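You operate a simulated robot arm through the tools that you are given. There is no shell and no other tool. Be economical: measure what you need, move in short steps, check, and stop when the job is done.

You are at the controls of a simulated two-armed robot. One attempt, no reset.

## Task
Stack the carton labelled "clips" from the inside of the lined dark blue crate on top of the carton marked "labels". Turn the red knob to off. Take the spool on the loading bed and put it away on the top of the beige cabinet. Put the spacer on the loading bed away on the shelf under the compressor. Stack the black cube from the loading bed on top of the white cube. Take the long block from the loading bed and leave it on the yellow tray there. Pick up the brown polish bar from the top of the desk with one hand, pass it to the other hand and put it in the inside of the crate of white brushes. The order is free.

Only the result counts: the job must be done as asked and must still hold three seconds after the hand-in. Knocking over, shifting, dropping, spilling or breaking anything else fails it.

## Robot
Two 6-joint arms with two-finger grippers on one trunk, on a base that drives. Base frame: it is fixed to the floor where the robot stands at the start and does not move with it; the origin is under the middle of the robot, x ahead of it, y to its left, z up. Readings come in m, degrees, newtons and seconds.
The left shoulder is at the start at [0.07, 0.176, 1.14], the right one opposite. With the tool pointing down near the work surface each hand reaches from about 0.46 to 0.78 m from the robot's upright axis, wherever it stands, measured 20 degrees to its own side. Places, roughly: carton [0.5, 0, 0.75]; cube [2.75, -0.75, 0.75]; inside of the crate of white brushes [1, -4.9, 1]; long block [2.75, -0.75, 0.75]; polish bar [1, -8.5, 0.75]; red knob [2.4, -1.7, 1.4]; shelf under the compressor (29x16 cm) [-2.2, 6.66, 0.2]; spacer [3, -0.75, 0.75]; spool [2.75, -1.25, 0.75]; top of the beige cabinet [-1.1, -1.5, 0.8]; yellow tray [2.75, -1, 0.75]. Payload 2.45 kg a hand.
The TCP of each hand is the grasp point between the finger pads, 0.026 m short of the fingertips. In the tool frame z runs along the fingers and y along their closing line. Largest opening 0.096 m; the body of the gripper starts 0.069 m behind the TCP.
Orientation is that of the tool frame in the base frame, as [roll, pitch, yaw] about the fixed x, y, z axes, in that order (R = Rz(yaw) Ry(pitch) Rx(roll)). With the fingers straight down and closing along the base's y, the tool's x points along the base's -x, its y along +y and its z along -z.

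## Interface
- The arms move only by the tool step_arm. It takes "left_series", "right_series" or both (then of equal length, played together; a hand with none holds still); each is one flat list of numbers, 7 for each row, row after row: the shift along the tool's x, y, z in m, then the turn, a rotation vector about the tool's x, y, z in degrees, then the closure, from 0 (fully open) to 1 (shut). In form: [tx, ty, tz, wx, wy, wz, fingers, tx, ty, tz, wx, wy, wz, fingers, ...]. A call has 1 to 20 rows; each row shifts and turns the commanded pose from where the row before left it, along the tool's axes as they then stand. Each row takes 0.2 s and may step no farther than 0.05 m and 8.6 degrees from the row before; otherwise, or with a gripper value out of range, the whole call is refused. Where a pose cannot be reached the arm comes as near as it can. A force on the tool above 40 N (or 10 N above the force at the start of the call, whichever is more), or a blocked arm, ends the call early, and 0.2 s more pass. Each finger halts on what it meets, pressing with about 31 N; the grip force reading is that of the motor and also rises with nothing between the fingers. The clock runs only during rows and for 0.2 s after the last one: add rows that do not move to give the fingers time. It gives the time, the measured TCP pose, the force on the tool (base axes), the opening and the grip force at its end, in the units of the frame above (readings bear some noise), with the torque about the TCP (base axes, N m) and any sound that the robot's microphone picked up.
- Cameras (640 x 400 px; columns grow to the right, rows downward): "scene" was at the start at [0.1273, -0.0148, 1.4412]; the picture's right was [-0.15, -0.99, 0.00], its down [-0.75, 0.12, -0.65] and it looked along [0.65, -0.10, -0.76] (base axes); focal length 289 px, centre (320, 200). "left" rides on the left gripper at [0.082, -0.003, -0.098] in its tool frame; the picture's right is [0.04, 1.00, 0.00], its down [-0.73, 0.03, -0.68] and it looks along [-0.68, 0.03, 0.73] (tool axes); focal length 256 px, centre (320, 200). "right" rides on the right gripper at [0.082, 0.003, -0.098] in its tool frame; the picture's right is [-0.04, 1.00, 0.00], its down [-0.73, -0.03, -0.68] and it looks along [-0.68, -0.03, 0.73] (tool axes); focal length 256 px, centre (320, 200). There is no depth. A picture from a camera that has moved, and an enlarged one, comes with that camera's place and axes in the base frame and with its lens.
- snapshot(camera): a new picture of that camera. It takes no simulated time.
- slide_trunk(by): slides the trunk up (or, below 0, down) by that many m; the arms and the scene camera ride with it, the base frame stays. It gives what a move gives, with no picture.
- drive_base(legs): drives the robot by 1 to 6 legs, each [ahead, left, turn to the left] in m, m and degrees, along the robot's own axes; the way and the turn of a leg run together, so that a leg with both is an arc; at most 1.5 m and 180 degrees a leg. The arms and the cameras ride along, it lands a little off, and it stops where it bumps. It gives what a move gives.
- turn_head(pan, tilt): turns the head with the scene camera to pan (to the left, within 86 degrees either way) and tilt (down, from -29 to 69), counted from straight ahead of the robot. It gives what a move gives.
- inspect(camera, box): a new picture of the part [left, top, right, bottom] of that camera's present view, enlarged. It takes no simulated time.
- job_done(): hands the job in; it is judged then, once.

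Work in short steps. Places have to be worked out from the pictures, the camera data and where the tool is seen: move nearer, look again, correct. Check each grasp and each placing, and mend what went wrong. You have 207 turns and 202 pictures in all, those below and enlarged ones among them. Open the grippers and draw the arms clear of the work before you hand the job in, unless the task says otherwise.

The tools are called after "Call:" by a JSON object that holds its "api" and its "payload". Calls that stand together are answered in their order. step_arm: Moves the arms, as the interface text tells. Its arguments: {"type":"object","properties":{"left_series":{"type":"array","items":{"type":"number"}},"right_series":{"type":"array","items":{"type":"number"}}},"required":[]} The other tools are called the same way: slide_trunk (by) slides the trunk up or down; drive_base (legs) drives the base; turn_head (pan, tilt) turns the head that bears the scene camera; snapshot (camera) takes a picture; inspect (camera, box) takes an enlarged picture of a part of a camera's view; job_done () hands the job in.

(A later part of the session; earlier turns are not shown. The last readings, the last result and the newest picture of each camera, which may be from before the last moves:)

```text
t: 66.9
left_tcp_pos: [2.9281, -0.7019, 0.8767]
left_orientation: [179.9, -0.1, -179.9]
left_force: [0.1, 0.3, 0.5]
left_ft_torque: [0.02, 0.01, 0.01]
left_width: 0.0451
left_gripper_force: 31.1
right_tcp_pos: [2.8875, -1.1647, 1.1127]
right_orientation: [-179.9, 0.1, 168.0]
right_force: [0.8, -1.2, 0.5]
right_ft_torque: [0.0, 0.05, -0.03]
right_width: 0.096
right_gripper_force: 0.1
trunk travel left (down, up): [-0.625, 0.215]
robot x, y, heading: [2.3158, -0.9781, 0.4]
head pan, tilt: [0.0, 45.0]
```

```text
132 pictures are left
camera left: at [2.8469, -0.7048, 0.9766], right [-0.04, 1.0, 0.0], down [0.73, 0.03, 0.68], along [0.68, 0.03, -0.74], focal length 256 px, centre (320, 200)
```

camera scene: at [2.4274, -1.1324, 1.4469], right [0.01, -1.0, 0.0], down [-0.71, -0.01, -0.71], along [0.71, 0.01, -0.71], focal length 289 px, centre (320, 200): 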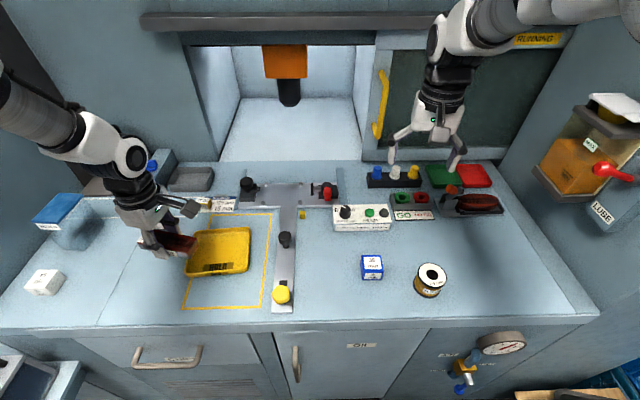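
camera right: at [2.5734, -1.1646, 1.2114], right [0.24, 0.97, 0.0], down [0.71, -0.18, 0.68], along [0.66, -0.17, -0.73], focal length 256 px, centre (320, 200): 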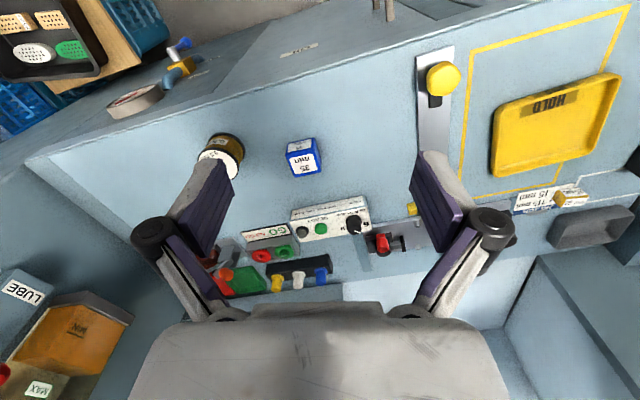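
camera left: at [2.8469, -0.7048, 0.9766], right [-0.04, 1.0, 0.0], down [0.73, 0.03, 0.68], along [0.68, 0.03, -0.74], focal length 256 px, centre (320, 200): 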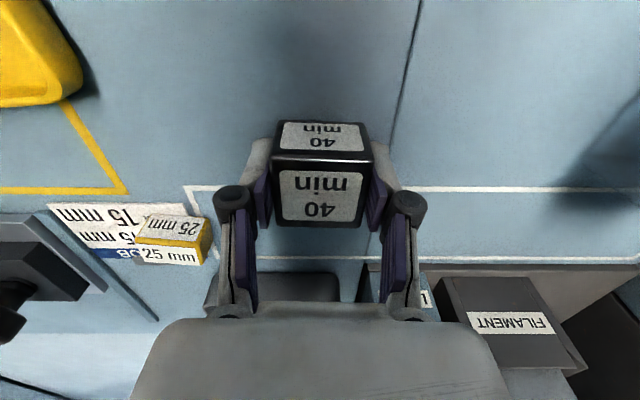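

Cube held (4.5 cm). Lift 11 cm, and re-measure the white cube.

Call:
{"api": "step_arm", "payload": {"left_series": [0, 0, -0.03, 0, 0, 0, 0.7, 0, 0, -0.04, 0, 0, 0, 0.7, 0, 0, -0.04, 0, 0, 0, 0.7, 0.04, 0.02, 0, 0, 0, 0, 0.7, 0.04, 0.02, 0, 0, 0, 0, 0.7]}}

Call:
{"api": "inspect", "payload": {"camera": "scene", "box": [60, 200, 240, 320]}}

Call:
{"api": "snapshot", "payload": {"camera": "left"}}

```text
t: 68.1
left_tcp_pos: [2.8472, -0.6625, 0.9894]
left_orientation: [179.9, 0.0, -179.7]
left_force: [-0.7, 0.6, 0.0]
left_ft_torque: [0.0, 0.0, -0.05]
left_width: 0.0452
left_gripper_force: 30.9
right_tcp_pos: [2.8855, -1.1637, 1.1133]
right_orientation: [-180.0, 0.2, 167.9]
right_force: [0.6, -0.1, 0.2]
right_ft_torque: [-0.02, -0.01, 0.01]
right_width: 0.0958
right_gripper_force: 0.0
trunk travel left (down, up): [-0.625, 0.215]
robot x, y, heading: [2.3156, -0.9795, 0.8]
head pan, tilt: [0.0, 45.0]
```

```text
3.33 times, centred on (150, 260) of scene
camera zoom: at [2.4444, -0.9793, 1.4471], right [0.01, -1.0, 0.0], down [-0.71, -0.01, -0.71], along [0.71, 0.01, -0.71], focal length 963 px, centre (887, 0)
```

zoom: 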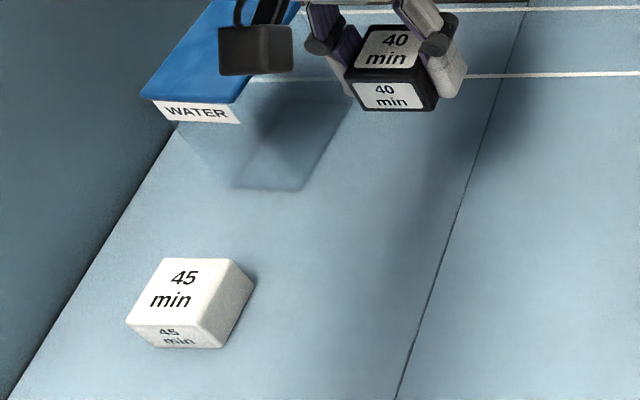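

```text
130 pictures are left
camera left: at [2.7654, -0.6662, 1.0877], right [-0.04, 1.0, 0.0], down [0.73, 0.03, 0.68], along [0.68, 0.03, -0.73], focal length 256 px, centre (320, 200)
```

left: 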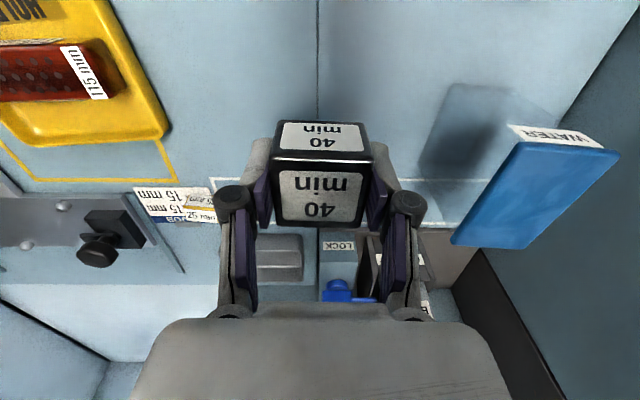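

White cube top centre ≈(2.738,-0.534,0.89), close to the left wall; so I turn the hand 93° (closing along x, camera to −y) and then go above it.

Call:
{"api": "step_arm", "payload": {"left_series": [0, 0, 0, 0, 0, -7.7, 0.7, 0, 0, 0, 0, 0, -7.7, 0.7, 0, 0, 0, 0, 0, -7.7, 0.7, 0, 0, 0, 0, 0, -7.7, 0.7, 0, 0, 0, 0, 0, -7.7, 0.7, 0, 0, 0, 0, 0, -7.7, 0.7, 0, 0, 0, 0, 0, -7.7, 0.7, 0, 0, 0, 0, 0, -7.7, 0.7, 0, 0, 0, 0, 0, -7.7, 0.7, 0, 0, 0, 0, 0, -7.7, 0.7, 0, 0, 0, 0, 0, -7.7, 0.7, 0, 0, 0, 0, 0, -7.7, 0.7, -0.0335, 0.0255, 0, 0, 0, 0, 0.7, -0.0335, 0.0255, 0, 0, 0, 0, 0.7, -0.0335, 0.0255, 0, 0, 0, 0, 0.7, -0.0335, 0.0255, 0, 0, 0, 0, 0.7]}}

Call:
{"api": "inspect", "payload": {"camera": "scene", "box": [40, 200, 200, 320]}}

Call:
{"api": "snapshot", "payload": {"camera": "left"}}

```text
t: 71.5
left_tcp_pos: [2.7395, -0.5313, 0.9908]
left_orientation: [-179.9, -0.1, -87.5]
left_force: [0.0, 0.7, -0.4]
left_ft_torque: [-0.01, -0.09, 0.02]
left_width: 0.045
left_gripper_force: 31.4
right_tcp_pos: [2.8849, -1.162, 1.1144]
right_orientation: [-179.9, 0.1, 167.9]
right_force: [0.5, -0.3, -0.8]
right_ft_torque: [-0.01, -0.02, 0.02]
right_width: 0.0961
right_gripper_force: 0.1
trunk travel left (down, up): [-0.625, 0.215]
robot x, y, heading: [2.3128, -0.9775, 0.7]
head pan, tilt: [0.0, 45.0]
```

```text
3.33 times, centred on (120, 260) of scene
camera zoom: at [2.4444, -0.9769, 1.4471], right [0.01, -1.0, 0.0], down [-0.71, -0.01, -0.71], along [0.71, 0.01, -0.71], focal length 963 px, centre (987, 0)
```

zoom: 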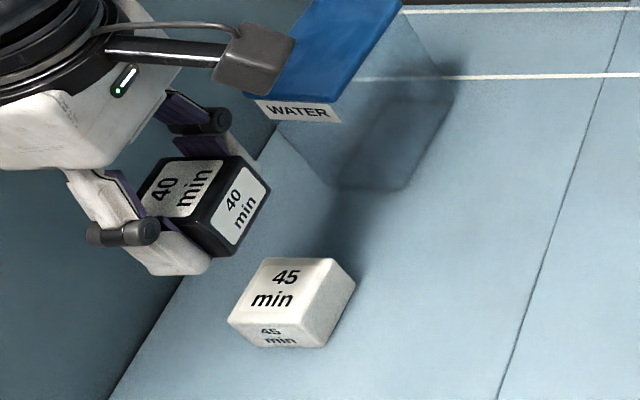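

```text
128 pictures are left
camera left: at [2.747, -0.6128, 1.0901], right [-1.0, -0.09, 0.0], down [-0.06, 0.73, 0.68], along [-0.06, 0.68, -0.73], focal length 256 px, centre (320, 200)
```

left: 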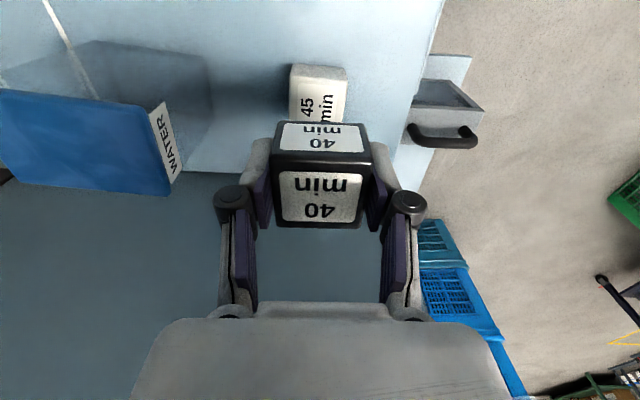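

The hand is right over the white cube per both cameras. Lower 5 cm, then inspect.

Call:
{"api": "step_arm", "payload": {"left_series": [0, 0, 0.025, 0, 0, 0, 0.7, 0, 0, 0.025, 0, 0, 0, 0.7, 0, 0, 0, 0, 0, 0, 0.7]}}

Call:
{"api": "inspect", "payload": {"camera": "scene", "box": [60, 220, 160, 310]}}

Call:
{"api": "inspect", "payload": {"camera": "left", "box": [220, 40, 420, 240]}}

```text
t: 72.3
left_tcp_pos: [2.7425, -0.5339, 0.9409]
left_orientation: [179.8, 0.2, -87.4]
left_force: [0.3, -0.3, -0.3]
left_ft_torque: [0.0, 0.01, -0.01]
left_width: 0.0452
left_gripper_force: 30.5
right_tcp_pos: [2.8866, -1.1661, 1.1126]
right_orientation: [-180.0, 0.2, 168.0]
right_force: [0.0, -0.2, 0.1]
right_ft_torque: [0.01, 0.0, 0.01]
right_width: 0.0958
right_gripper_force: 0.2
trunk travel left (down, up): [-0.625, 0.215]
robot x, y, heading: [2.3143, -0.9805, 0.4]
head pan, tilt: [0.0, 45.0]
```

```text
4.44 times, centred on (110, 265) of scene
camera zoom: at [2.4464, -0.9818, 1.4469], right [0.01, -1.0, 0.0], down [-0.71, -0.01, -0.71], along [0.71, 0.01, -0.71], focal length 1284 px, centre (1253, -89)
```

zoom: 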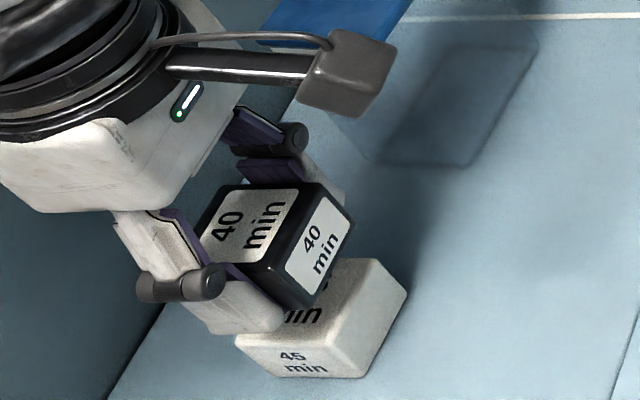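

```text
2.00 times, centred on (320, 140) of left
camera zoom: at [2.7502, -0.6149, 1.0394], right [-1.0, -0.09, 0.0], down [-0.06, 0.73, 0.68], along [-0.06, 0.68, -0.73], focal length 512 px, centre (320, 320)
```

zoom: 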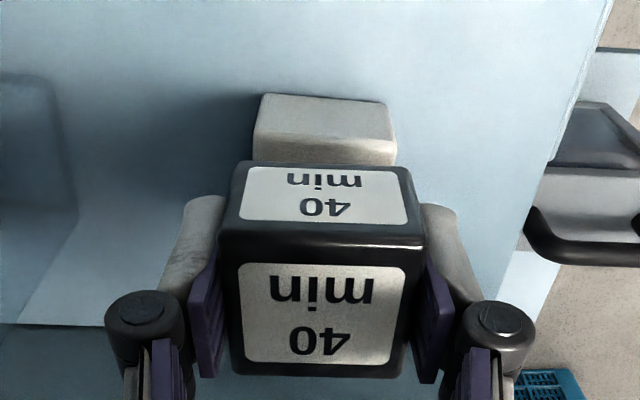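

Alignment within ~3 mm. Lower slowly to contact (expected TCP ≈0.925).

Call:
{"api": "step_arm", "payload": {"left_series": [0.001, 0, 0.007, 0, 0, 0, 0.7, 0, 0, 0.003, 0, 0, 0, 0.7, 0, 0, 0.002, 0, 0, 0, 0.7, 0, 0, 0, 0, 0, 0, 0.7]}}

Call:
{"api": "inspect", "payload": {"camera": "scene", "box": [60, 220, 160, 310]}}

Call:
{"api": "inspect", "payload": {"camera": "left", "box": [220, 40, 420, 240]}}

```text
t: 73.3
left_tcp_pos: [2.7414, -0.5343, 0.9272]
left_orientation: [179.9, 0.2, -87.4]
left_force: [0.2, -0.4, -0.5]
left_ft_torque: [0.01, 0.0, 0.04]
left_width: 0.0452
left_gripper_force: 31.6
right_tcp_pos: [2.8868, -1.1656, 1.1132]
right_orientation: [-180.0, 0.1, 168.1]
right_force: [0.5, -0.3, 0.6]
right_ft_torque: [0.01, 0.01, -0.01]
right_width: 0.0959
right_gripper_force: 0.1
trunk travel left (down, up): [-0.625, 0.215]
robot x, y, heading: [2.3157, -0.9812, 0.6]
head pan, tilt: [0.0, 45.0]
```

```text
4.44 times, centred on (110, 265) of scene
camera zoom: at [2.4467, -0.9807, 1.4469], right [0.01, -1.0, 0.0], down [-0.71, -0.01, -0.71], along [0.71, 0.01, -0.71], focal length 1284 px, centre (1253, -89)
```

zoom: 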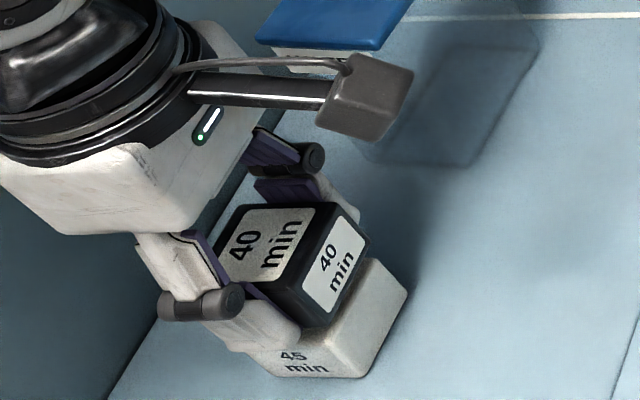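

```text
2.00 times, centred on (320, 140) of left
camera zoom: at [2.7492, -0.615, 1.0252], right [-1.0, -0.09, 0.0], down [-0.06, 0.73, 0.68], along [-0.06, 0.68, -0.73], focal length 512 px, centre (320, 320)
```

zoom: 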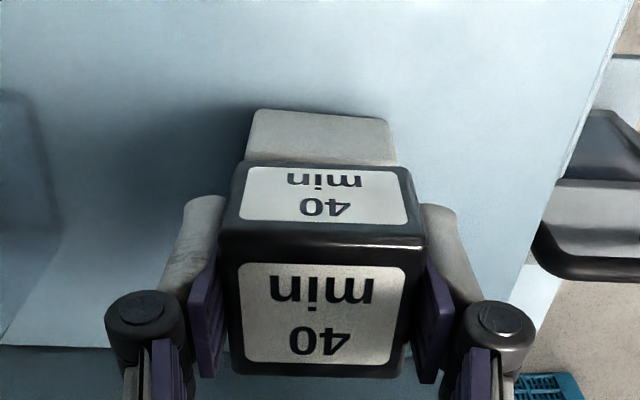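

Call:
{"api": "step_arm", "payload": {"left_series": [0, 0, 0.002, 0, 0, 0, 0.7, 0, 0, 0.002, 0, 0, 0, 0.7, 0, 0, 0, 0, 0, 0, 0.7]}}

```text
t: 74.1
left_tcp_pos: [2.7423, -0.5331, 0.9225]
left_orientation: [179.9, 0.1, -87.5]
left_force: [0.6, 0.3, -1.1]
left_ft_torque: [-0.02, 0.03, 0.02]
left_width: 0.0451
left_gripper_force: 31.2
right_tcp_pos: [2.887, -1.1643, 1.1135]
right_orientation: [-180.0, 0.1, 168.0]
right_force: [0.3, 0.0, 0.7]
right_ft_torque: [-0.01, 0.02, 0.01]
right_width: 0.096
right_gripper_force: 0.1
trunk travel left (down, up): [-0.625, 0.215]
robot x, y, heading: [2.3182, -0.9809, 0.4]
head pan, tilt: [0.0, 45.0]
```

No contact yet; go on.

Call:
{"api": "step_arm", "payload": {"left_series": [0, 0, 0.002, 0, 0, 0, 0.7, 0, 0, 0.0015, 0, 0, 0, 0.7, 0, 0, 0, 0, 0, 0, 0.7]}}

Call:
{"api": "inspect", "payload": {"camera": "scene", "box": [60, 220, 160, 310]}}

```text
t: 74.9
left_tcp_pos: [2.7412, -0.534, 0.9193]
left_orientation: [179.8, 0.3, -87.3]
left_force: [0.2, -0.2, -1.4]
left_ft_torque: [-0.02, 0.01, -0.02]
left_width: 0.0451
left_gripper_force: 30.3
right_tcp_pos: [2.8873, -1.1653, 1.1129]
right_orientation: [-179.9, 0.2, 168.0]
right_force: [0.2, 0.0, 1.1]
right_ft_torque: [0.01, -0.01, 0.02]
right_width: 0.0962
right_gripper_force: 0.1
trunk travel left (down, up): [-0.625, 0.215]
robot x, y, heading: [2.3151, -0.9766, 0.4]
head pan, tilt: [0.0, 45.0]
```

```text
4.44 times, centred on (110, 265) of scene
camera zoom: at [2.4467, -0.9806, 1.4469], right [0.01, -1.0, 0.0], down [-0.71, -0.01, -0.71], along [0.71, 0.01, -0.71], focal length 1284 px, centre (1253, -89)
```

zoom: 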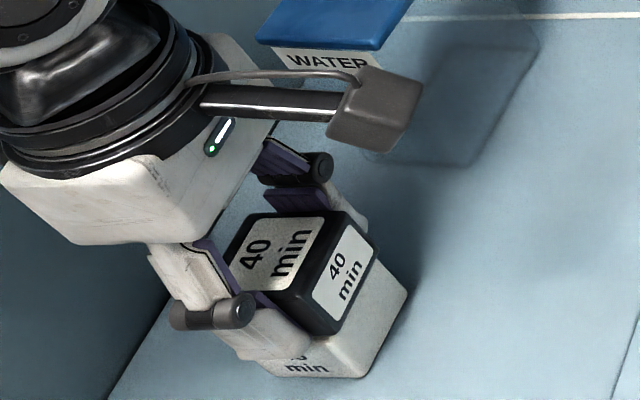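

Almost coincident; a few mm more.

Call:
{"api": "step_arm", "payload": {"left_series": [0, 0, 0.002, 0, 0, 0, 0.7, 0, 0, 0.001, 0, 0, 0, 0.7, 0, 0, 0, 0, 0, 0, 0.7]}}

```text
t: 75.7
left_tcp_pos: [2.7416, -0.5335, 0.9148]
left_orientation: [180.0, 0.1, -87.4]
left_force: [-0.1, 0.3, -1.7]
left_ft_torque: [0.01, 0.01, 0.02]
left_width: 0.045
left_gripper_force: 31.0
right_tcp_pos: [2.8859, -1.1649, 1.1119]
right_orientation: [-179.9, 0.0, 168.0]
right_force: [0.4, -0.2, -0.2]
right_ft_torque: [0.03, -0.02, -0.03]
right_width: 0.0961
right_gripper_force: 0.0
trunk travel left (down, up): [-0.625, 0.215]
robot x, y, heading: [2.3162, -0.9798, 0.6]
head pan, tilt: [0.0, 45.0]
```

Call:
{"api": "step_arm", "payload": {"left_series": [0, 0, 0.002, 0, 0, 0, 0.7, 0, 0, 0.001, 0, 0, 0, 0.7, 0, 0, 0, 0, 0, 0, 0.7]}}

Call:
{"api": "inspect", "payload": {"camera": "scene", "box": [60, 220, 160, 310]}}

```text
t: 76.5
left_tcp_pos: [2.7401, -0.5343, 0.9134]
left_orientation: [179.9, 0.2, -87.4]
left_force: [0.2, -0.2, 6.9]
left_ft_torque: [-0.07, -0.03, 0.0]
left_width: 0.0452
left_gripper_force: 31.0
right_tcp_pos: [2.8853, -1.166, 1.1123]
right_orientation: [180.0, 0.1, 168.0]
right_force: [-0.3, 1.0, 0.0]
right_ft_torque: [-0.01, 0.02, 0.0]
right_width: 0.0962
right_gripper_force: 0.1
trunk travel left (down, up): [-0.625, 0.215]
robot x, y, heading: [2.3142, -0.9845, 0.6]
head pan, tilt: [0.0, 45.0]
```

```text
4.44 times, centred on (110, 265) of scene
camera zoom: at [2.4459, -0.9813, 1.4471], right [0.01, -1.0, 0.0], down [-0.71, -0.01, -0.71], along [0.71, 0.01, -0.71], focal length 1284 px, centre (1253, -89)
```

zoom: 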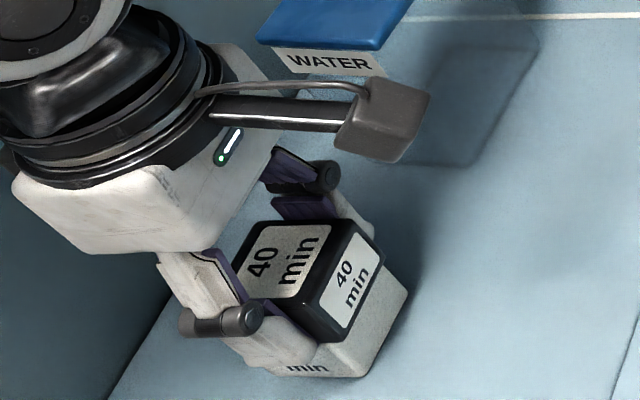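

Contact with good alignment. Release and rise.

Call:
{"api": "step_arm", "payload": {"left_series": [0, 0, 0, 0, 0, 0, 0.5, 0, 0, 0, 0, 0, 0, 0.35, 0, 0, 0, 0, 0, 0, 0.25, 0, 0, -0.02, 0, 0, 0, 0.25, 0, 0, -0.04, 0, 0, 0, 0.25, 0, 0, -0.045, 0, 0, 0, 0.1, 0, 0, -0.04, 0, 0, 0, 0]}}

Call:
{"api": "inspect", "payload": {"camera": "scene", "box": [60, 200, 180, 310]}}

Call:
{"api": "snapshot", "payload": {"camera": "left"}}

```text
t: 78.1
left_tcp_pos: [2.7404, -0.5354, 1.0615]
left_orientation: [179.9, 0.2, -87.4]
left_force: [0.4, -0.3, 0.0]
left_ft_torque: [0.0, -0.03, 0.01]
left_width: 0.0959
left_gripper_force: 0.0
right_tcp_pos: [2.8861, -1.1663, 1.1128]
right_orientation: [-180.0, 0.2, 167.9]
right_force: [0.4, -0.4, 0.0]
right_ft_torque: [0.02, 0.01, -0.02]
right_width: 0.096
right_gripper_force: 0.1
trunk travel left (down, up): [-0.625, 0.215]
robot x, y, heading: [2.3153, -0.9817, 0.8]
head pan, tilt: [0.0, 45.0]
```

```text
3.64 times, centred on (120, 255) of scene
camera zoom: at [2.4454, -0.9818, 1.447], right [0.01, -1.0, 0.0], down [-0.71, -0.01, -0.71], along [0.71, 0.01, -0.71], focal length 1050 px, centre (1047, 0)
```

zoom: 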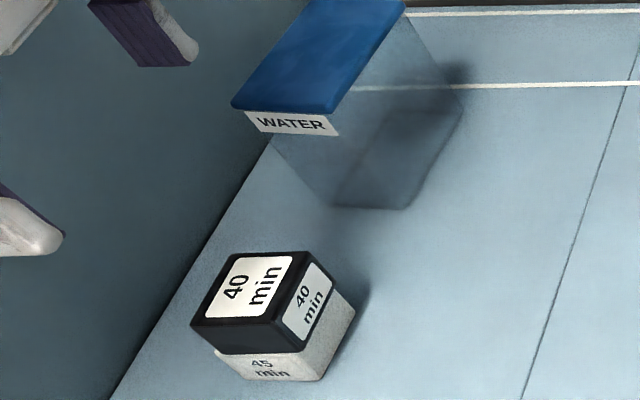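

```text
120 pictures are left
camera left: at [2.7481, -0.6172, 1.1592], right [-1.0, -0.08, 0.0], down [-0.06, 0.73, 0.68], along [-0.06, 0.68, -0.73], focal length 256 px, centre (320, 200)
```

left: 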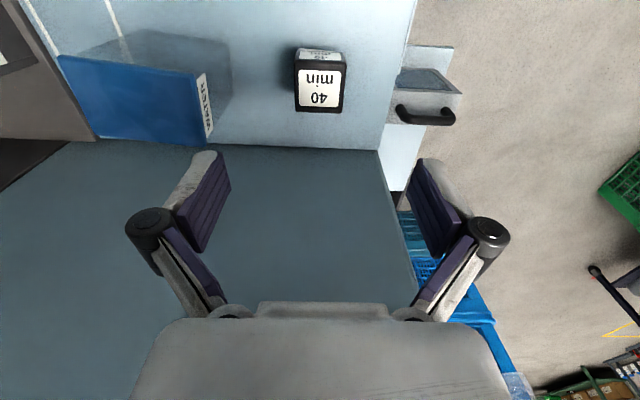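

Black stands on white. Now the spacer: strafe right 0.1 & forward 0.05, turn the hand back to yaw 180 and look from above it.

Call:
{"api": "step_arm", "payload": {"left_series": [0, 0, 0, 0, 0, 7.7, 0, 0, 0, 0, 0, 0, 7.7, 0, 0, 0, 0, 0, 0, 7.7, 0, 0, 0, 0, 0, 0, 7.7, 0, 0, 0, 0, 0, 0, 7.7, 0, 0, 0, 0, 0, 0, 7.7, 0, 0, 0, 0, 0, 0, 7.7, 0, 0, 0, 0, 0, 0, 7.7, 0, 0, 0, 0, 0, 0, 7.7, 0, 0, 0, 0, 0, 0, 7.7, 0, 0, 0, 0, 0, 0, 7.7, 0, 0, 0, 0, 0, 0, 7.7, 0]}}

Call:
{"api": "drive_base", "payload": {"legs": [[0.05, -0.1, 0]]}}

Call:
{"api": "step_arm", "payload": {"left_series": [-0.04, -0.04, 0, 0, 0, 0, 0, -0.04, -0.04, 0, 0, 0, 0, 0, -0.04, -0.04, 0, 0, 0, 0, 0, -0.02, -0.04, 0, 0, 0, 0, 0, 0, 0, 0.04, 0, 0, 0, 0]}}

Call:
{"api": "snapshot", "payload": {"camera": "left"}}

```text
t: 80.7
left_tcp_pos: [2.741, -0.5345, 1.0584]
left_orientation: [179.9, -0.1, -179.9]
left_force: [-0.2, 0.6, 0.6]
left_ft_torque: [0.0, -0.02, -0.04]
left_width: 0.0956
left_gripper_force: 0.1
right_tcp_pos: [2.8879, -1.1651, 1.1126]
right_orientation: [-179.9, 0.1, 168.0]
right_force: [-0.4, 0.3, -0.2]
right_ft_torque: [0.02, 0.0, 0.0]
right_width: 0.0961
right_gripper_force: 0.0
trunk travel left (down, up): [-0.625, 0.215]
robot x, y, heading: [2.3141, -0.9749, 0.5]
head pan, tilt: [0.0, 45.0]
```

```text
t: 81.8
left_tcp_pos: [2.7903, -0.6342, 1.0584]
left_orientation: [179.9, -0.1, 180.0]
left_force: [-0.2, -0.3, -0.1]
left_ft_torque: [0.03, 0.0, -0.01]
left_width: 0.0957
left_gripper_force: 0.1
right_tcp_pos: [2.9367, -1.2633, 1.1123]
right_orientation: [-179.8, 0.2, 167.7]
right_force: [-0.1, 0.1, 0.1]
right_ft_torque: [0.01, 0.02, 0.03]
right_width: 0.0961
right_gripper_force: 0.0
trunk travel left (down, up): [-0.625, 0.215]
robot x, y, heading: [2.3625, -1.0798, 0.5]
head pan, tilt: [0.0, 45.0]
```

```text
refused: row 1 steps farther than a row can; nothing moved
```

```text
119 pictures are left
camera left: at [2.7102, -0.6379, 1.1569], right [-0.04, 1.0, 0.0], down [0.73, 0.03, 0.68], along [0.68, 0.03, -0.74], focal length 256 px, centre (320, 200)
```

left: 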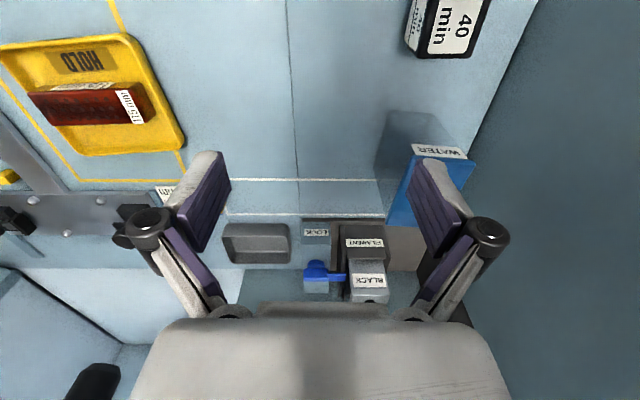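

The step was too long; redo with smaller rows.

Call:
{"api": "step_arm", "payload": {"left_series": [-0.032, -0.033, 0.005, 0, 0, 0, 0, -0.032, -0.033, 0.005, 0, 0, 0, 0, -0.032, -0.033, 0.005, 0, 0, 0, 0, -0.032, -0.033, 0.005, 0, 0, 0, 0, -0.032, -0.033, 0.005, 0, 0, 0, 0]}}

Call:
{"api": "snapshot", "payload": {"camera": "left"}}

Call:
{"api": "inspect", "payload": {"camera": "left", "box": [250, 80, 410, 200]}}

```text
t: 83.0
left_tcp_pos: [2.9532, -0.804, 1.0299]
left_orientation: [179.8, -0.2, -180.0]
left_force: [-0.4, -1.1, 0.3]
left_ft_torque: [-0.01, 0.02, 0.0]
left_width: 0.0959
left_gripper_force: 0.1
right_tcp_pos: [2.9381, -1.2669, 1.112]
right_orientation: [180.0, 0.0, 167.8]
right_force: [0.9, -0.9, -0.9]
right_ft_torque: [0.01, 0.03, -0.01]
right_width: 0.0961
right_gripper_force: 0.1
trunk travel left (down, up): [-0.625, 0.215]
robot x, y, heading: [2.3654, -1.0799, 0.3]
head pan, tilt: [0.0, 45.0]
```

```text
118 pictures are left
camera left: at [2.8727, -0.8069, 1.1288], right [-0.04, 1.0, 0.0], down [0.74, 0.03, 0.68], along [0.68, 0.03, -0.74], focal length 256 px, centre (320, 200)
```

left: 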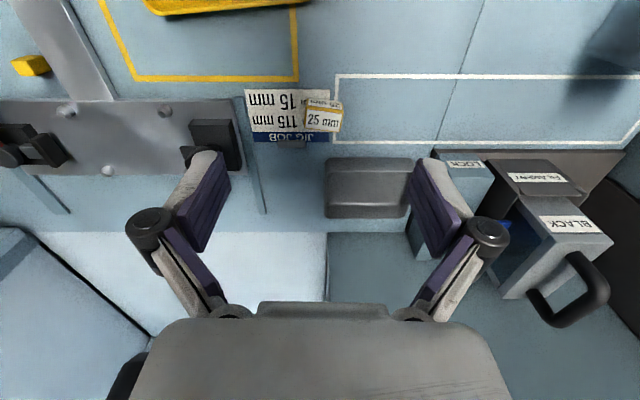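

```text
3.33 times, centred on (330, 140) of left
camera zoom: at [2.8727, -0.8069, 1.1288], right [-0.04, 1.0, 0.0], down [0.74, 0.03, 0.68], along [0.68, 0.03, -0.74], focal length 853 px, centre (287, 400)
```

zoom: 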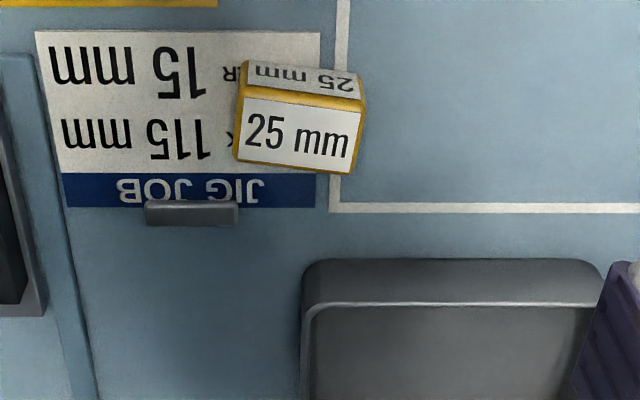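

Spacer: centre ≈(2.999,-0.797), 4.0×2.5 cm, yaw −6.5°. Turn 6.5°, centre, lower to z≈0.93 and check.

Call:
{"api": "step_arm", "payload": {"left_series": [-0.023, 0.0035, 0, 0, 0, 3.2, 0.2, -0.023, 0.0035, 0, 0, 0, 3.2, 0.35, 0, 0, 0.05, 0, 0, 0, 0.35, 0, 0, 0.05, 0, 0, 0, 0.35, 0, 0, 0, 0, 0, 0, 0.35]}}

Call:
{"api": "snapshot", "payload": {"camera": "left"}}

```text
t: 84.2
left_tcp_pos: [2.9989, -0.7938, 0.9322]
left_orientation: [179.9, -0.1, 173.5]
left_force: [0.7, 0.0, 0.2]
left_ft_torque: [0.0, 0.01, 0.03]
left_width: 0.0622
left_gripper_force: 0.1
right_tcp_pos: [2.9353, -1.2648, 1.1129]
right_orientation: [180.0, 0.0, 167.9]
right_force: [0.1, -0.3, -0.3]
right_ft_torque: [-0.02, 0.0, 0.0]
right_width: 0.0961
right_gripper_force: 0.1
trunk travel left (down, up): [-0.625, 0.215]
robot x, y, heading: [2.3602, -1.0781, 0.5]
head pan, tilt: [0.0, 45.0]
```

```text
116 pictures are left
camera left: at [2.9179, -0.7889, 1.032], right [0.07, 1.0, 0.0], down [0.73, -0.05, 0.68], along [0.68, -0.05, -0.73], focal length 256 px, centre (320, 200)
```

left: 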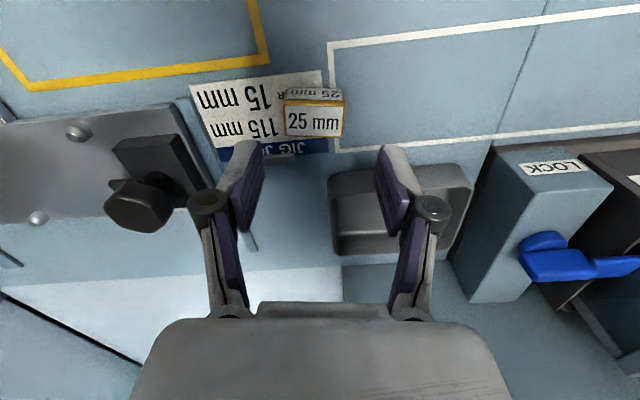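

Aligned; shift −5 mm, descend to 0.875 and close.

Call:
{"api": "step_arm", "payload": {"left_series": [-0.001, -0.005, 0.019, 0, 0, 0, 0.35, 0, 0, 0.019, 0, 0, 0, 0.35, 0, 0, 0.019, 0, 0, 0, 0.35, 0, 0, 0, 0, 0, 0, 0.45, 0, 0, 0, 0, 0, 0, 0.7, 0, 0, 0, 0, 0, 0, 0.7]}}

Call:
{"api": "snapshot", "payload": {"camera": "left"}}

```text
t: 85.7
left_tcp_pos: [2.9975, -0.8011, 0.8764]
left_orientation: [179.7, -0.1, 173.5]
left_force: [-0.6, -0.8, 4.0]
left_ft_torque: [-0.08, 0.01, 0.0]
left_width: 0.0386
left_gripper_force: 31.3
right_tcp_pos: [2.936, -1.2652, 1.1143]
right_orientation: [180.0, 0.1, 167.7]
right_force: [0.0, 0.4, 0.2]
right_ft_torque: [0.01, -0.01, -0.01]
right_width: 0.096
right_gripper_force: 0.0
trunk travel left (down, up): [-0.625, 0.215]
robot x, y, heading: [2.3673, -1.0791, 0.4]
head pan, tilt: [0.0, 45.0]
```

```text
115 pictures are left
camera left: at [2.9169, -0.795, 0.9746], right [0.07, 1.0, 0.0], down [0.73, -0.05, 0.68], along [0.68, -0.05, -0.74], focal length 256 px, centre (320, 200)
```

left: 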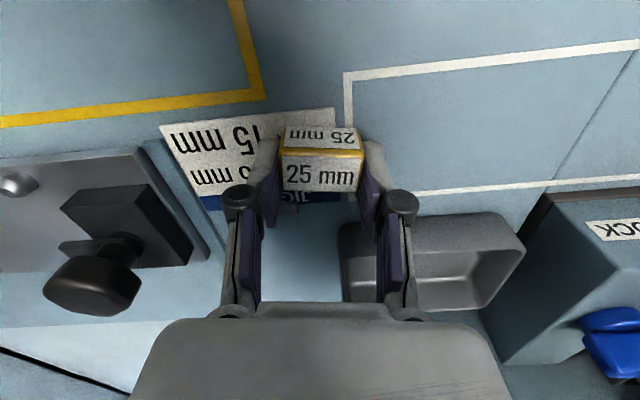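

Gripped. Lift the spacer, back the base 0.15 m, then view the spool with the right camera.

Call:
{"api": "step_arm", "payload": {"left_series": [0, 0, -0.03, 0, 0, 0, 0.7, 0, 0, -0.045, 0, 0, 0, 0.7, 0, 0, -0.045, 0, 0, 0, 0.7, 0, 0, -0.045, 0, 0, 0, 0.7]}}

Call:
{"api": "drive_base", "payload": {"legs": [[-0.17, 0, 0]]}}

Call:
{"api": "snapshot", "payload": {"camera": "left"}}

Call:
{"api": "snapshot", "payload": {"camera": "right"}}

Call:
{"api": "snapshot", "payload": {"camera": "scene"}}

```text
t: 86.7
left_tcp_pos: [2.9966, -0.7998, 1.0417]
left_orientation: [179.8, -0.1, 173.5]
left_force: [-0.5, -0.6, -0.4]
left_ft_torque: [0.02, 0.0, -0.01]
left_width: 0.0387
left_gripper_force: 31.0
right_tcp_pos: [2.9353, -1.2653, 1.1127]
right_orientation: [-180.0, 0.1, 167.8]
right_force: [-0.4, 0.3, -1.0]
right_ft_torque: [0.0, 0.01, 0.01]
right_width: 0.0959
right_gripper_force: 0.0
trunk travel left (down, up): [-0.625, 0.215]
robot x, y, heading: [2.365, -1.0791, 0.0]
head pan, tilt: [0.0, 45.0]
```

```text
t: 88.1
left_tcp_pos: [2.8243, -0.8028, 1.0404]
left_orientation: [179.9, -0.2, 173.4]
left_force: [1.1, -0.2, -0.3]
left_ft_torque: [-0.01, 0.0, 0.03]
left_width: 0.0388
left_gripper_force: 30.5
right_tcp_pos: [2.7615, -1.2694, 1.112]
right_orientation: [-179.9, 0.0, 167.5]
right_force: [0.7, -0.9, -0.2]
right_ft_torque: [-0.01, -0.01, -0.02]
right_width: 0.0958
right_gripper_force: 0.1
trunk travel left (down, up): [-0.625, 0.215]
robot x, y, heading: [2.1889, -1.0777, 0.1]
head pan, tilt: [0.0, 45.0]
```

```text
114 pictures are left
camera left: at [2.7444, -0.7967, 1.139], right [0.08, 1.0, 0.0], down [0.73, -0.06, 0.68], along [0.67, -0.05, -0.74], focal length 256 px, centre (320, 200)
```

left: 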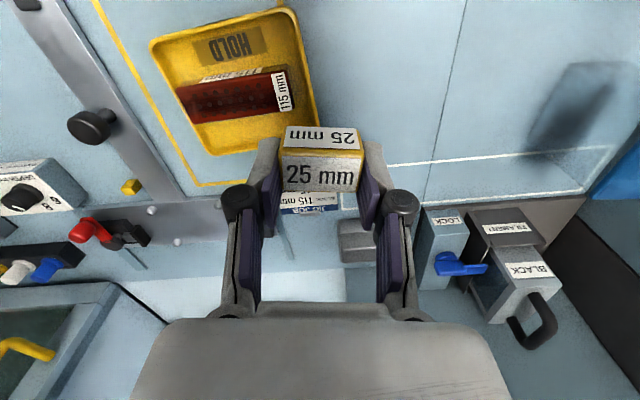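

```text
113 pictures are left
camera right: at [2.6835, -1.2469, 1.2097], right [0.25, 0.97, 0.0], down [0.71, -0.19, 0.68], along [0.66, -0.17, -0.73], focal length 256 px, centre (320, 200)
```

right: 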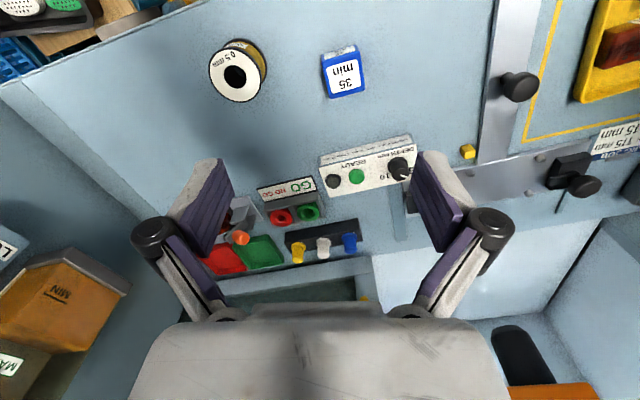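

```text
112 pictures are left
camera scene: at [2.3234, -1.0807, 1.4467], right [0.0, -1.0, 0.0], down [-0.71, 0.0, -0.71], along [0.71, 0.0, -0.71], focal length 289 px, centre (320, 200)
```

scene: 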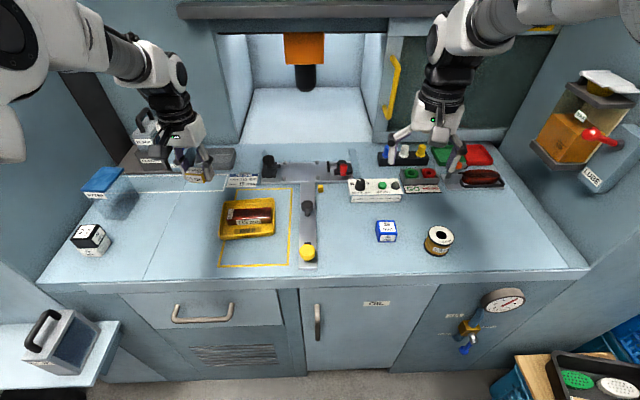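

Spool top centre ≈(2.742,-1.356, ~0.90), ≈5.5 cm across. Move the right hand above it and partly down.

Call:
{"api": "step_arm", "payload": {"right_series": [0, -0.045, 0, 0, 0, 0, 0, 0, -0.045, 0, 0, 0, 0, 0, 0, 0, 0.04, 0, 0, 0, 0, 0, 0, 0.04, 0, 0, 0, 0, 0, 0, 0.04, 0, 0, 0, 0, 0, 0, 0, 0, 0, 0, 0]}}

Call:
{"api": "snapshot", "payload": {"camera": "right"}}

Call:
{"api": "inspect", "payload": {"camera": "scene", "box": [380, 160, 520, 280]}}

```text
t: 89.5
left_tcp_pos: [2.824, -0.8026, 1.0423]
left_orientation: [179.9, -0.2, 173.3]
left_force: [-0.1, -0.1, -0.8]
left_ft_torque: [0.0, -0.01, -0.04]
left_width: 0.039
left_gripper_force: 30.7
right_tcp_pos: [2.7385, -1.3531, 0.9932]
right_orientation: [-179.9, 0.1, 167.6]
right_force: [-0.1, 0.6, -0.6]
right_ft_torque: [-0.01, -0.03, 0.03]
right_width: 0.096
right_gripper_force: 0.0
trunk travel left (down, up): [-0.625, 0.215]
robot x, y, heading: [2.1873, -1.0811, 0.3]
head pan, tilt: [0.0, 45.0]
```

```text
111 pictures are left
camera right: at [2.6607, -1.3313, 1.0915], right [0.25, 0.97, 0.0], down [0.71, -0.19, 0.68], along [0.66, -0.17, -0.73], focal length 256 px, centre (320, 200)
```

right: 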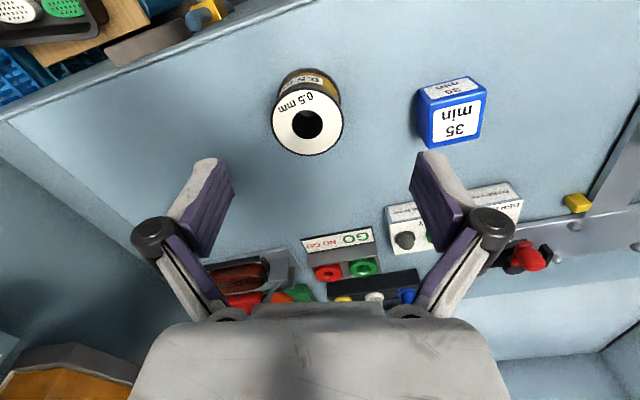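

```text
3.33 times, centred on (450, 220) of scene
camera zoom: at [2.3218, -1.0803, 1.4469], right [0.0, -1.0, 0.0], down [-0.71, 0.0, -0.71], along [0.71, 0.0, -0.71], focal length 963 px, centre (-113, 133)
```

zoom: 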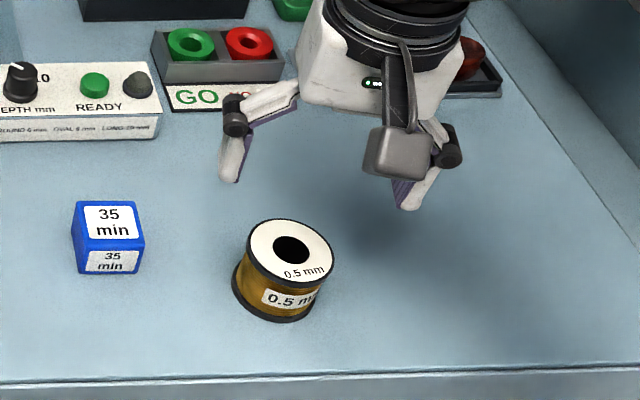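

Spool top ≈(2.751,-1.367,0.895). Correct, descend to TCP z≈0.878 and close.

Call:
{"api": "step_arm", "payload": {"right_series": [-0.0152, -0.011, 0.02, 0, 0, 0, 0, 0, 0, 0.035, 0, 0, 0, 0, 0, 0, 0.035, 0, 0, 0, 0, 0, 0, 0.025, 0, 0, 0, 0, 0, 0, 0, 0, 0, 0, 0]}}

Call:
{"api": "snapshot", "payload": {"camera": "right"}}

```text
t: 90.7
left_tcp_pos: [2.8237, -0.8024, 1.0409]
left_orientation: [179.9, -0.1, 173.4]
left_force: [-0.1, 0.6, -1.0]
left_ft_torque: [-0.02, -0.04, 0.0]
left_width: 0.0389
left_gripper_force: 30.8
right_tcp_pos: [2.7539, -1.3688, 0.8779]
right_orientation: [-180.0, 0.2, 167.5]
right_force: [0.0, 0.3, -0.4]
right_ft_torque: [0.01, -0.01, -0.01]
right_width: 0.0963
right_gripper_force: 0.1
trunk travel left (down, up): [-0.625, 0.215]
robot x, y, heading: [2.1939, -1.0797, 0.1]
head pan, tilt: [0.0, 45.0]
```

```text
109 pictures are left
camera right: at [2.6751, -1.3477, 0.9752], right [0.25, 0.97, 0.0], down [0.71, -0.19, 0.68], along [0.66, -0.17, -0.73], focal length 256 px, centre (320, 200)
```

right: 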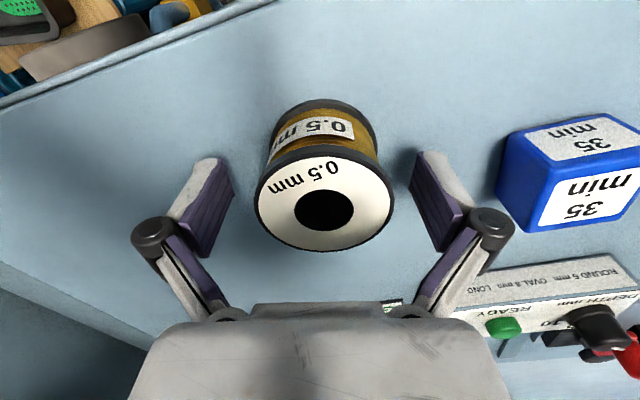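

Spool is centred between the pads. Close.

Call:
{"api": "step_arm", "payload": {"right_series": [0.003, 0.003, 0, 0, 0, 0, 0.2, 0, 0, 0, 0, 0, 0, 0.35, 0, 0, 0, 0, 0, 0, 0.6, 0, 0, 0, 0, 0, 0, 0.6, 0, 0, -0.02, 0, 0, 0, 0.6, 0, 0, -0.04, 0, 0, 0, 0.6, 0, 0, -0.045, 0, 0, 0, 0.6, 0, 0, -0.045, 0, 0, 0, 0.6]}}

Call:
{"api": "snapshot", "payload": {"camera": "right"}}

```text
t: 92.5
left_tcp_pos: [2.8241, -0.802, 1.0415]
left_orientation: [179.9, -0.1, 173.4]
left_force: [0.7, 0.3, 0.1]
left_ft_torque: [0.02, -0.01, -0.01]
left_width: 0.039
left_gripper_force: 30.8
right_tcp_pos: [2.7494, -1.3661, 1.0306]
right_orientation: [-179.9, 0.1, 167.6]
right_force: [-0.1, 0.1, -0.7]
right_ft_torque: [0.01, -0.02, -0.03]
right_width: 0.0589
right_gripper_force: 31.1
trunk travel left (down, up): [-0.625, 0.215]
robot x, y, heading: [2.1901, -1.0799, 0.2]
head pan, tilt: [0.0, 45.0]
```

```text
108 pictures are left
camera right: at [2.6701, -1.3451, 1.1274], right [0.25, 0.97, 0.0], down [0.71, -0.19, 0.68], along [0.66, -0.17, -0.73], focal length 256 px, centre (320, 200)
```

right: 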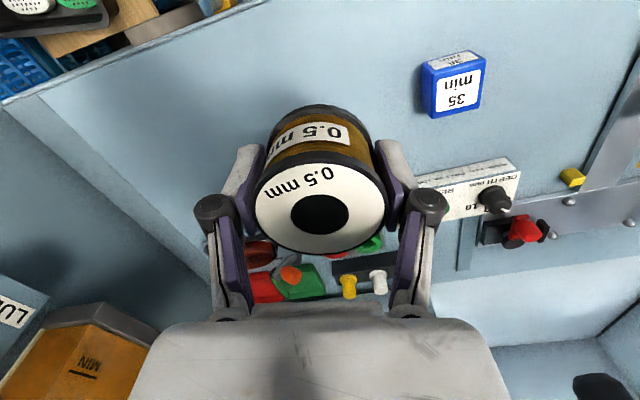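

Spool held. Look for the red knob to the right at (2.4,-1.7,1.4).

Call:
{"api": "turn_head", "payload": {"pan": -65, "tilt": 0}}

Call:
{"api": "snapshot", "payload": {"camera": "scene"}}

```text
t: 93.9
left_tcp_pos: [2.8239, -0.8033, 1.0405]
left_orientation: [179.9, -0.2, 173.5]
left_force: [0.4, 0.2, -0.7]
left_ft_torque: [0.03, -0.01, -0.01]
left_width: 0.0389
left_gripper_force: 30.6
right_tcp_pos: [2.7508, -1.3661, 1.0274]
right_orientation: [-179.9, 0.0, 167.5]
right_force: [0.1, -0.3, -1.2]
right_ft_torque: [0.01, 0.01, 0.02]
right_width: 0.0587
right_gripper_force: 31.2
trunk travel left (down, up): [-0.625, 0.215]
robot x, y, heading: [2.1887, -1.0775, 0.1]
head pan, tilt: [-65.0, 0.0]
```

```text
107 pictures are left
camera scene: at [2.2797, -1.1627, 1.5178], right [-0.9, -0.43, 0.0], down [0.0, 0.0, -1.0], along [0.43, -0.9, 0.0], focal length 289 px, centre (320, 200)
```

scene: 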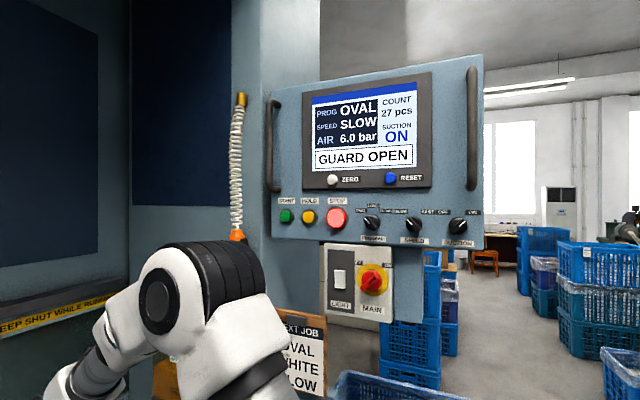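

A red rotary "MAIN" switch is visible; enlarge.

Call:
{"api": "inspect", "payload": {"camera": "scene", "box": [320, 240, 400, 330]}}

Call:
{"api": "inspect", "payload": {"camera": "scene", "box": [270, 190, 490, 250]}}

```text
4.44 times, centred on (360, 285) of scene
camera zoom: at [2.2797, -1.1627, 1.5178], right [-0.9, -0.43, 0.0], down [0.0, 0.0, -1.0], along [0.43, -0.9, 0.0], focal length 1284 px, centre (142, -178)
```

zoom: 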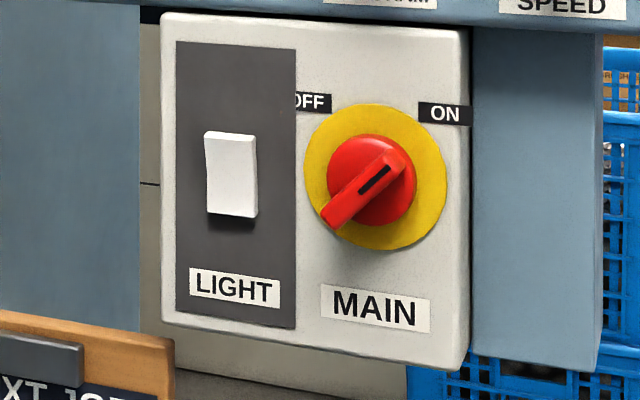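

```text
2.91 times, centred on (380, 220) of scene
camera zoom: at [2.2797, -1.1627, 1.5178], right [-0.9, -0.43, 0.0], down [0.0, 0.0, -1.0], along [0.43, -0.9, 0.0], focal length 840 px, centre (146, 142)
```

zoom: 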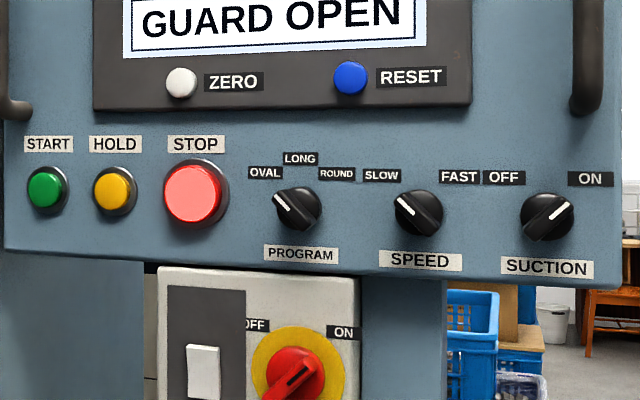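

The red knob (bar handle) is at ON; OFF is a quarter turn counter-clockwise. Both hands are full, so I first put spool and spacer away. I reverse through the same gap.

Call:
{"api": "drive_base", "payload": {"legs": [[-0.4, 0, 0], [0, 0.42, 0], [-1.05, 0, 0], [-1.05, 0, 0]]}}

Call:
{"api": "turn_head", "payload": {"pan": -80, "tilt": 25}}

Call:
{"api": "snapshot", "payload": {"camera": "scene"}}

```text
t: 108.6
left_tcp_pos: [0.3341, -0.3639, 1.0399]
left_orientation: [179.9, -0.2, 173.9]
left_force: [-0.1, 0.3, -1.1]
left_ft_torque: [0.04, 0.0, 0.0]
left_width: 0.0389
left_gripper_force: 31.0
right_tcp_pos: [0.2648, -0.9284, 1.0292]
right_orientation: [-179.9, 0.0, 168.1]
right_force: [-0.2, 0.2, -1.3]
right_ft_torque: [-0.01, 0.03, -0.04]
right_width: 0.0586
right_gripper_force: 31.8
trunk travel left (down, up): [-0.625, 0.215]
robot x, y, heading: [-0.297, -0.6446, 0.6]
head pan, tilt: [-65.0, 0.0]
```

```text
t: 109.5
left_tcp_pos: [0.3347, -0.3635, 1.0411]
left_orientation: [179.9, -0.1, 174.0]
left_force: [-0.3, 0.4, -0.1]
left_ft_torque: [-0.01, -0.01, 0.02]
left_width: 0.039
left_gripper_force: 30.6
right_tcp_pos: [0.2649, -0.9285, 1.0286]
right_orientation: [-179.9, 0.1, 168.1]
right_force: [0.8, 0.3, -1.3]
right_ft_torque: [-0.02, 0.0, 0.01]
right_width: 0.0586
right_gripper_force: 31.0
trunk travel left (down, up): [-0.625, 0.215]
robot x, y, heading: [-0.297, -0.6465, 0.6]
head pan, tilt: [-80.0, 25.0]
```

```text
104 pictures are left
camera scene: at [-0.2295, -0.7378, 1.4775], right [-0.98, -0.19, 0.0], down [-0.08, 0.41, -0.91], along [0.17, -0.89, -0.42], focal length 289 px, centre (320, 200)
```

scene: 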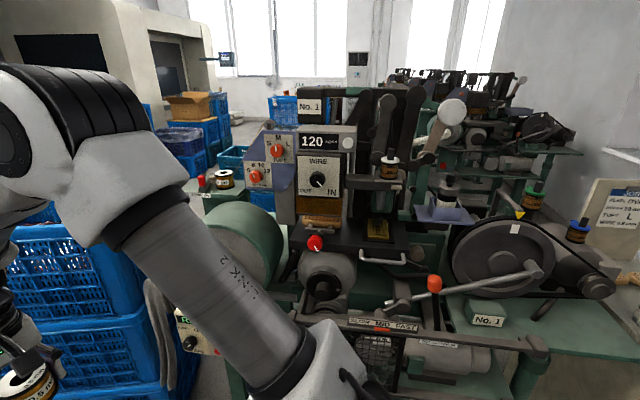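

The green machine is close on the right, so I turn left (away from it) in steps and look.

Call:
{"api": "drive_base", "payload": {"legs": [[0, 0, 100]]}}

Call:
{"api": "turn_head", "payload": {"pan": 70, "tilt": 25}}

Call:
{"api": "snapshot", "payload": {"camera": "scene"}}

Call:
{"api": "turn_head", "payload": {"pan": 0, "tilt": 20}}

Call:
{"api": "snapshot", "payload": {"camera": "scene"}}

```text
t: 114.0
left_tcp_pos: [-0.6663, -0.0605, 1.0404]
left_orientation: [179.9, -0.3, -87.9]
left_force: [-0.3, 0.9, -0.9]
left_ft_torque: [-0.01, -0.03, -0.03]
left_width: 0.039
left_gripper_force: 30.8
right_tcp_pos: [-0.0986, -0.0468, 1.0287]
right_orientation: [-179.9, 0.0, -93.7]
right_force: [1.1, 0.2, -1.5]
right_ft_torque: [-0.02, 0.0, -0.04]
right_width: 0.0586
right_gripper_force: 30.8
trunk travel left (down, up): [-0.625, 0.215]
robot x, y, heading: [-0.2966, -0.6452, 98.9]
head pan, tilt: [-80.0, 25.0]
```

```text
t: 116.4
left_tcp_pos: [-0.6661, -0.0614, 1.0409]
left_orientation: [179.9, -0.2, -87.9]
left_force: [0.1, 0.6, -0.9]
left_ft_torque: [0.01, -0.01, -0.03]
left_width: 0.039
left_gripper_force: 30.5
right_tcp_pos: [-0.0975, -0.0476, 1.0286]
right_orientation: [-179.9, 0.0, -93.7]
right_force: [0.8, 0.7, -1.6]
right_ft_torque: [-0.01, 0.0, -0.02]
right_width: 0.0584
right_gripper_force: 30.7
trunk travel left (down, up): [-0.625, 0.215]
robot x, y, heading: [-0.2997, -0.6415, 98.8]
head pan, tilt: [70.0, 25.0]
```

```text
103 pictures are left
camera scene: at [-0.3956, -0.5799, 1.4775], right [0.19, 0.98, 0.0], down [0.41, -0.08, -0.91], along [-0.89, 0.18, -0.42], focal length 289 px, centre (320, 200)
```

scene: 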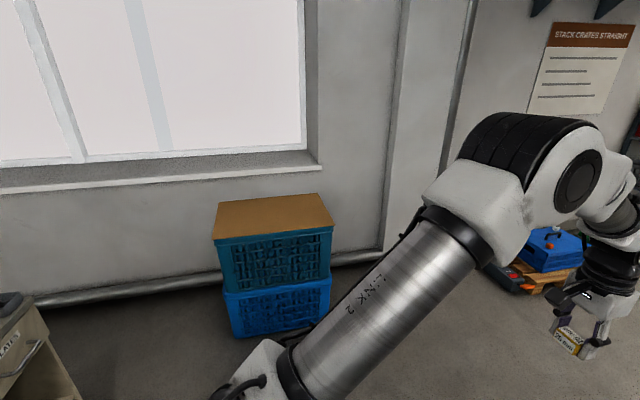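

```text
t: 117.8
left_tcp_pos: [-0.6653, -0.0606, 1.0396]
left_orientation: [-180.0, -0.2, -87.9]
left_force: [-0.4, 0.0, -1.4]
left_ft_torque: [0.02, -0.01, 0.02]
left_width: 0.0389
left_gripper_force: 30.6
right_tcp_pos: [-0.0975, -0.0482, 1.0284]
right_orientation: [-180.0, 0.0, -93.7]
right_force: [0.5, -0.5, -1.0]
right_ft_torque: [0.03, 0.02, 0.0]
right_width: 0.0585
right_gripper_force: 30.9
trunk travel left (down, up): [-0.625, 0.215]
robot x, y, heading: [-0.3036, -0.6479, 98.8]
head pan, tilt: [0.0, 20.0]
```

```text
102 pictures are left
camera scene: at [-0.3197, -0.5057, 1.4855], right [0.99, 0.15, 0.0], down [0.05, -0.34, -0.94], along [-0.15, 0.93, -0.34], focal length 289 px, centre (320, 200)
```

scene: 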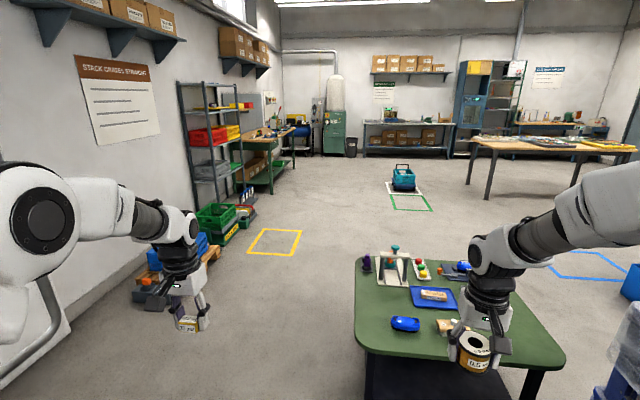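

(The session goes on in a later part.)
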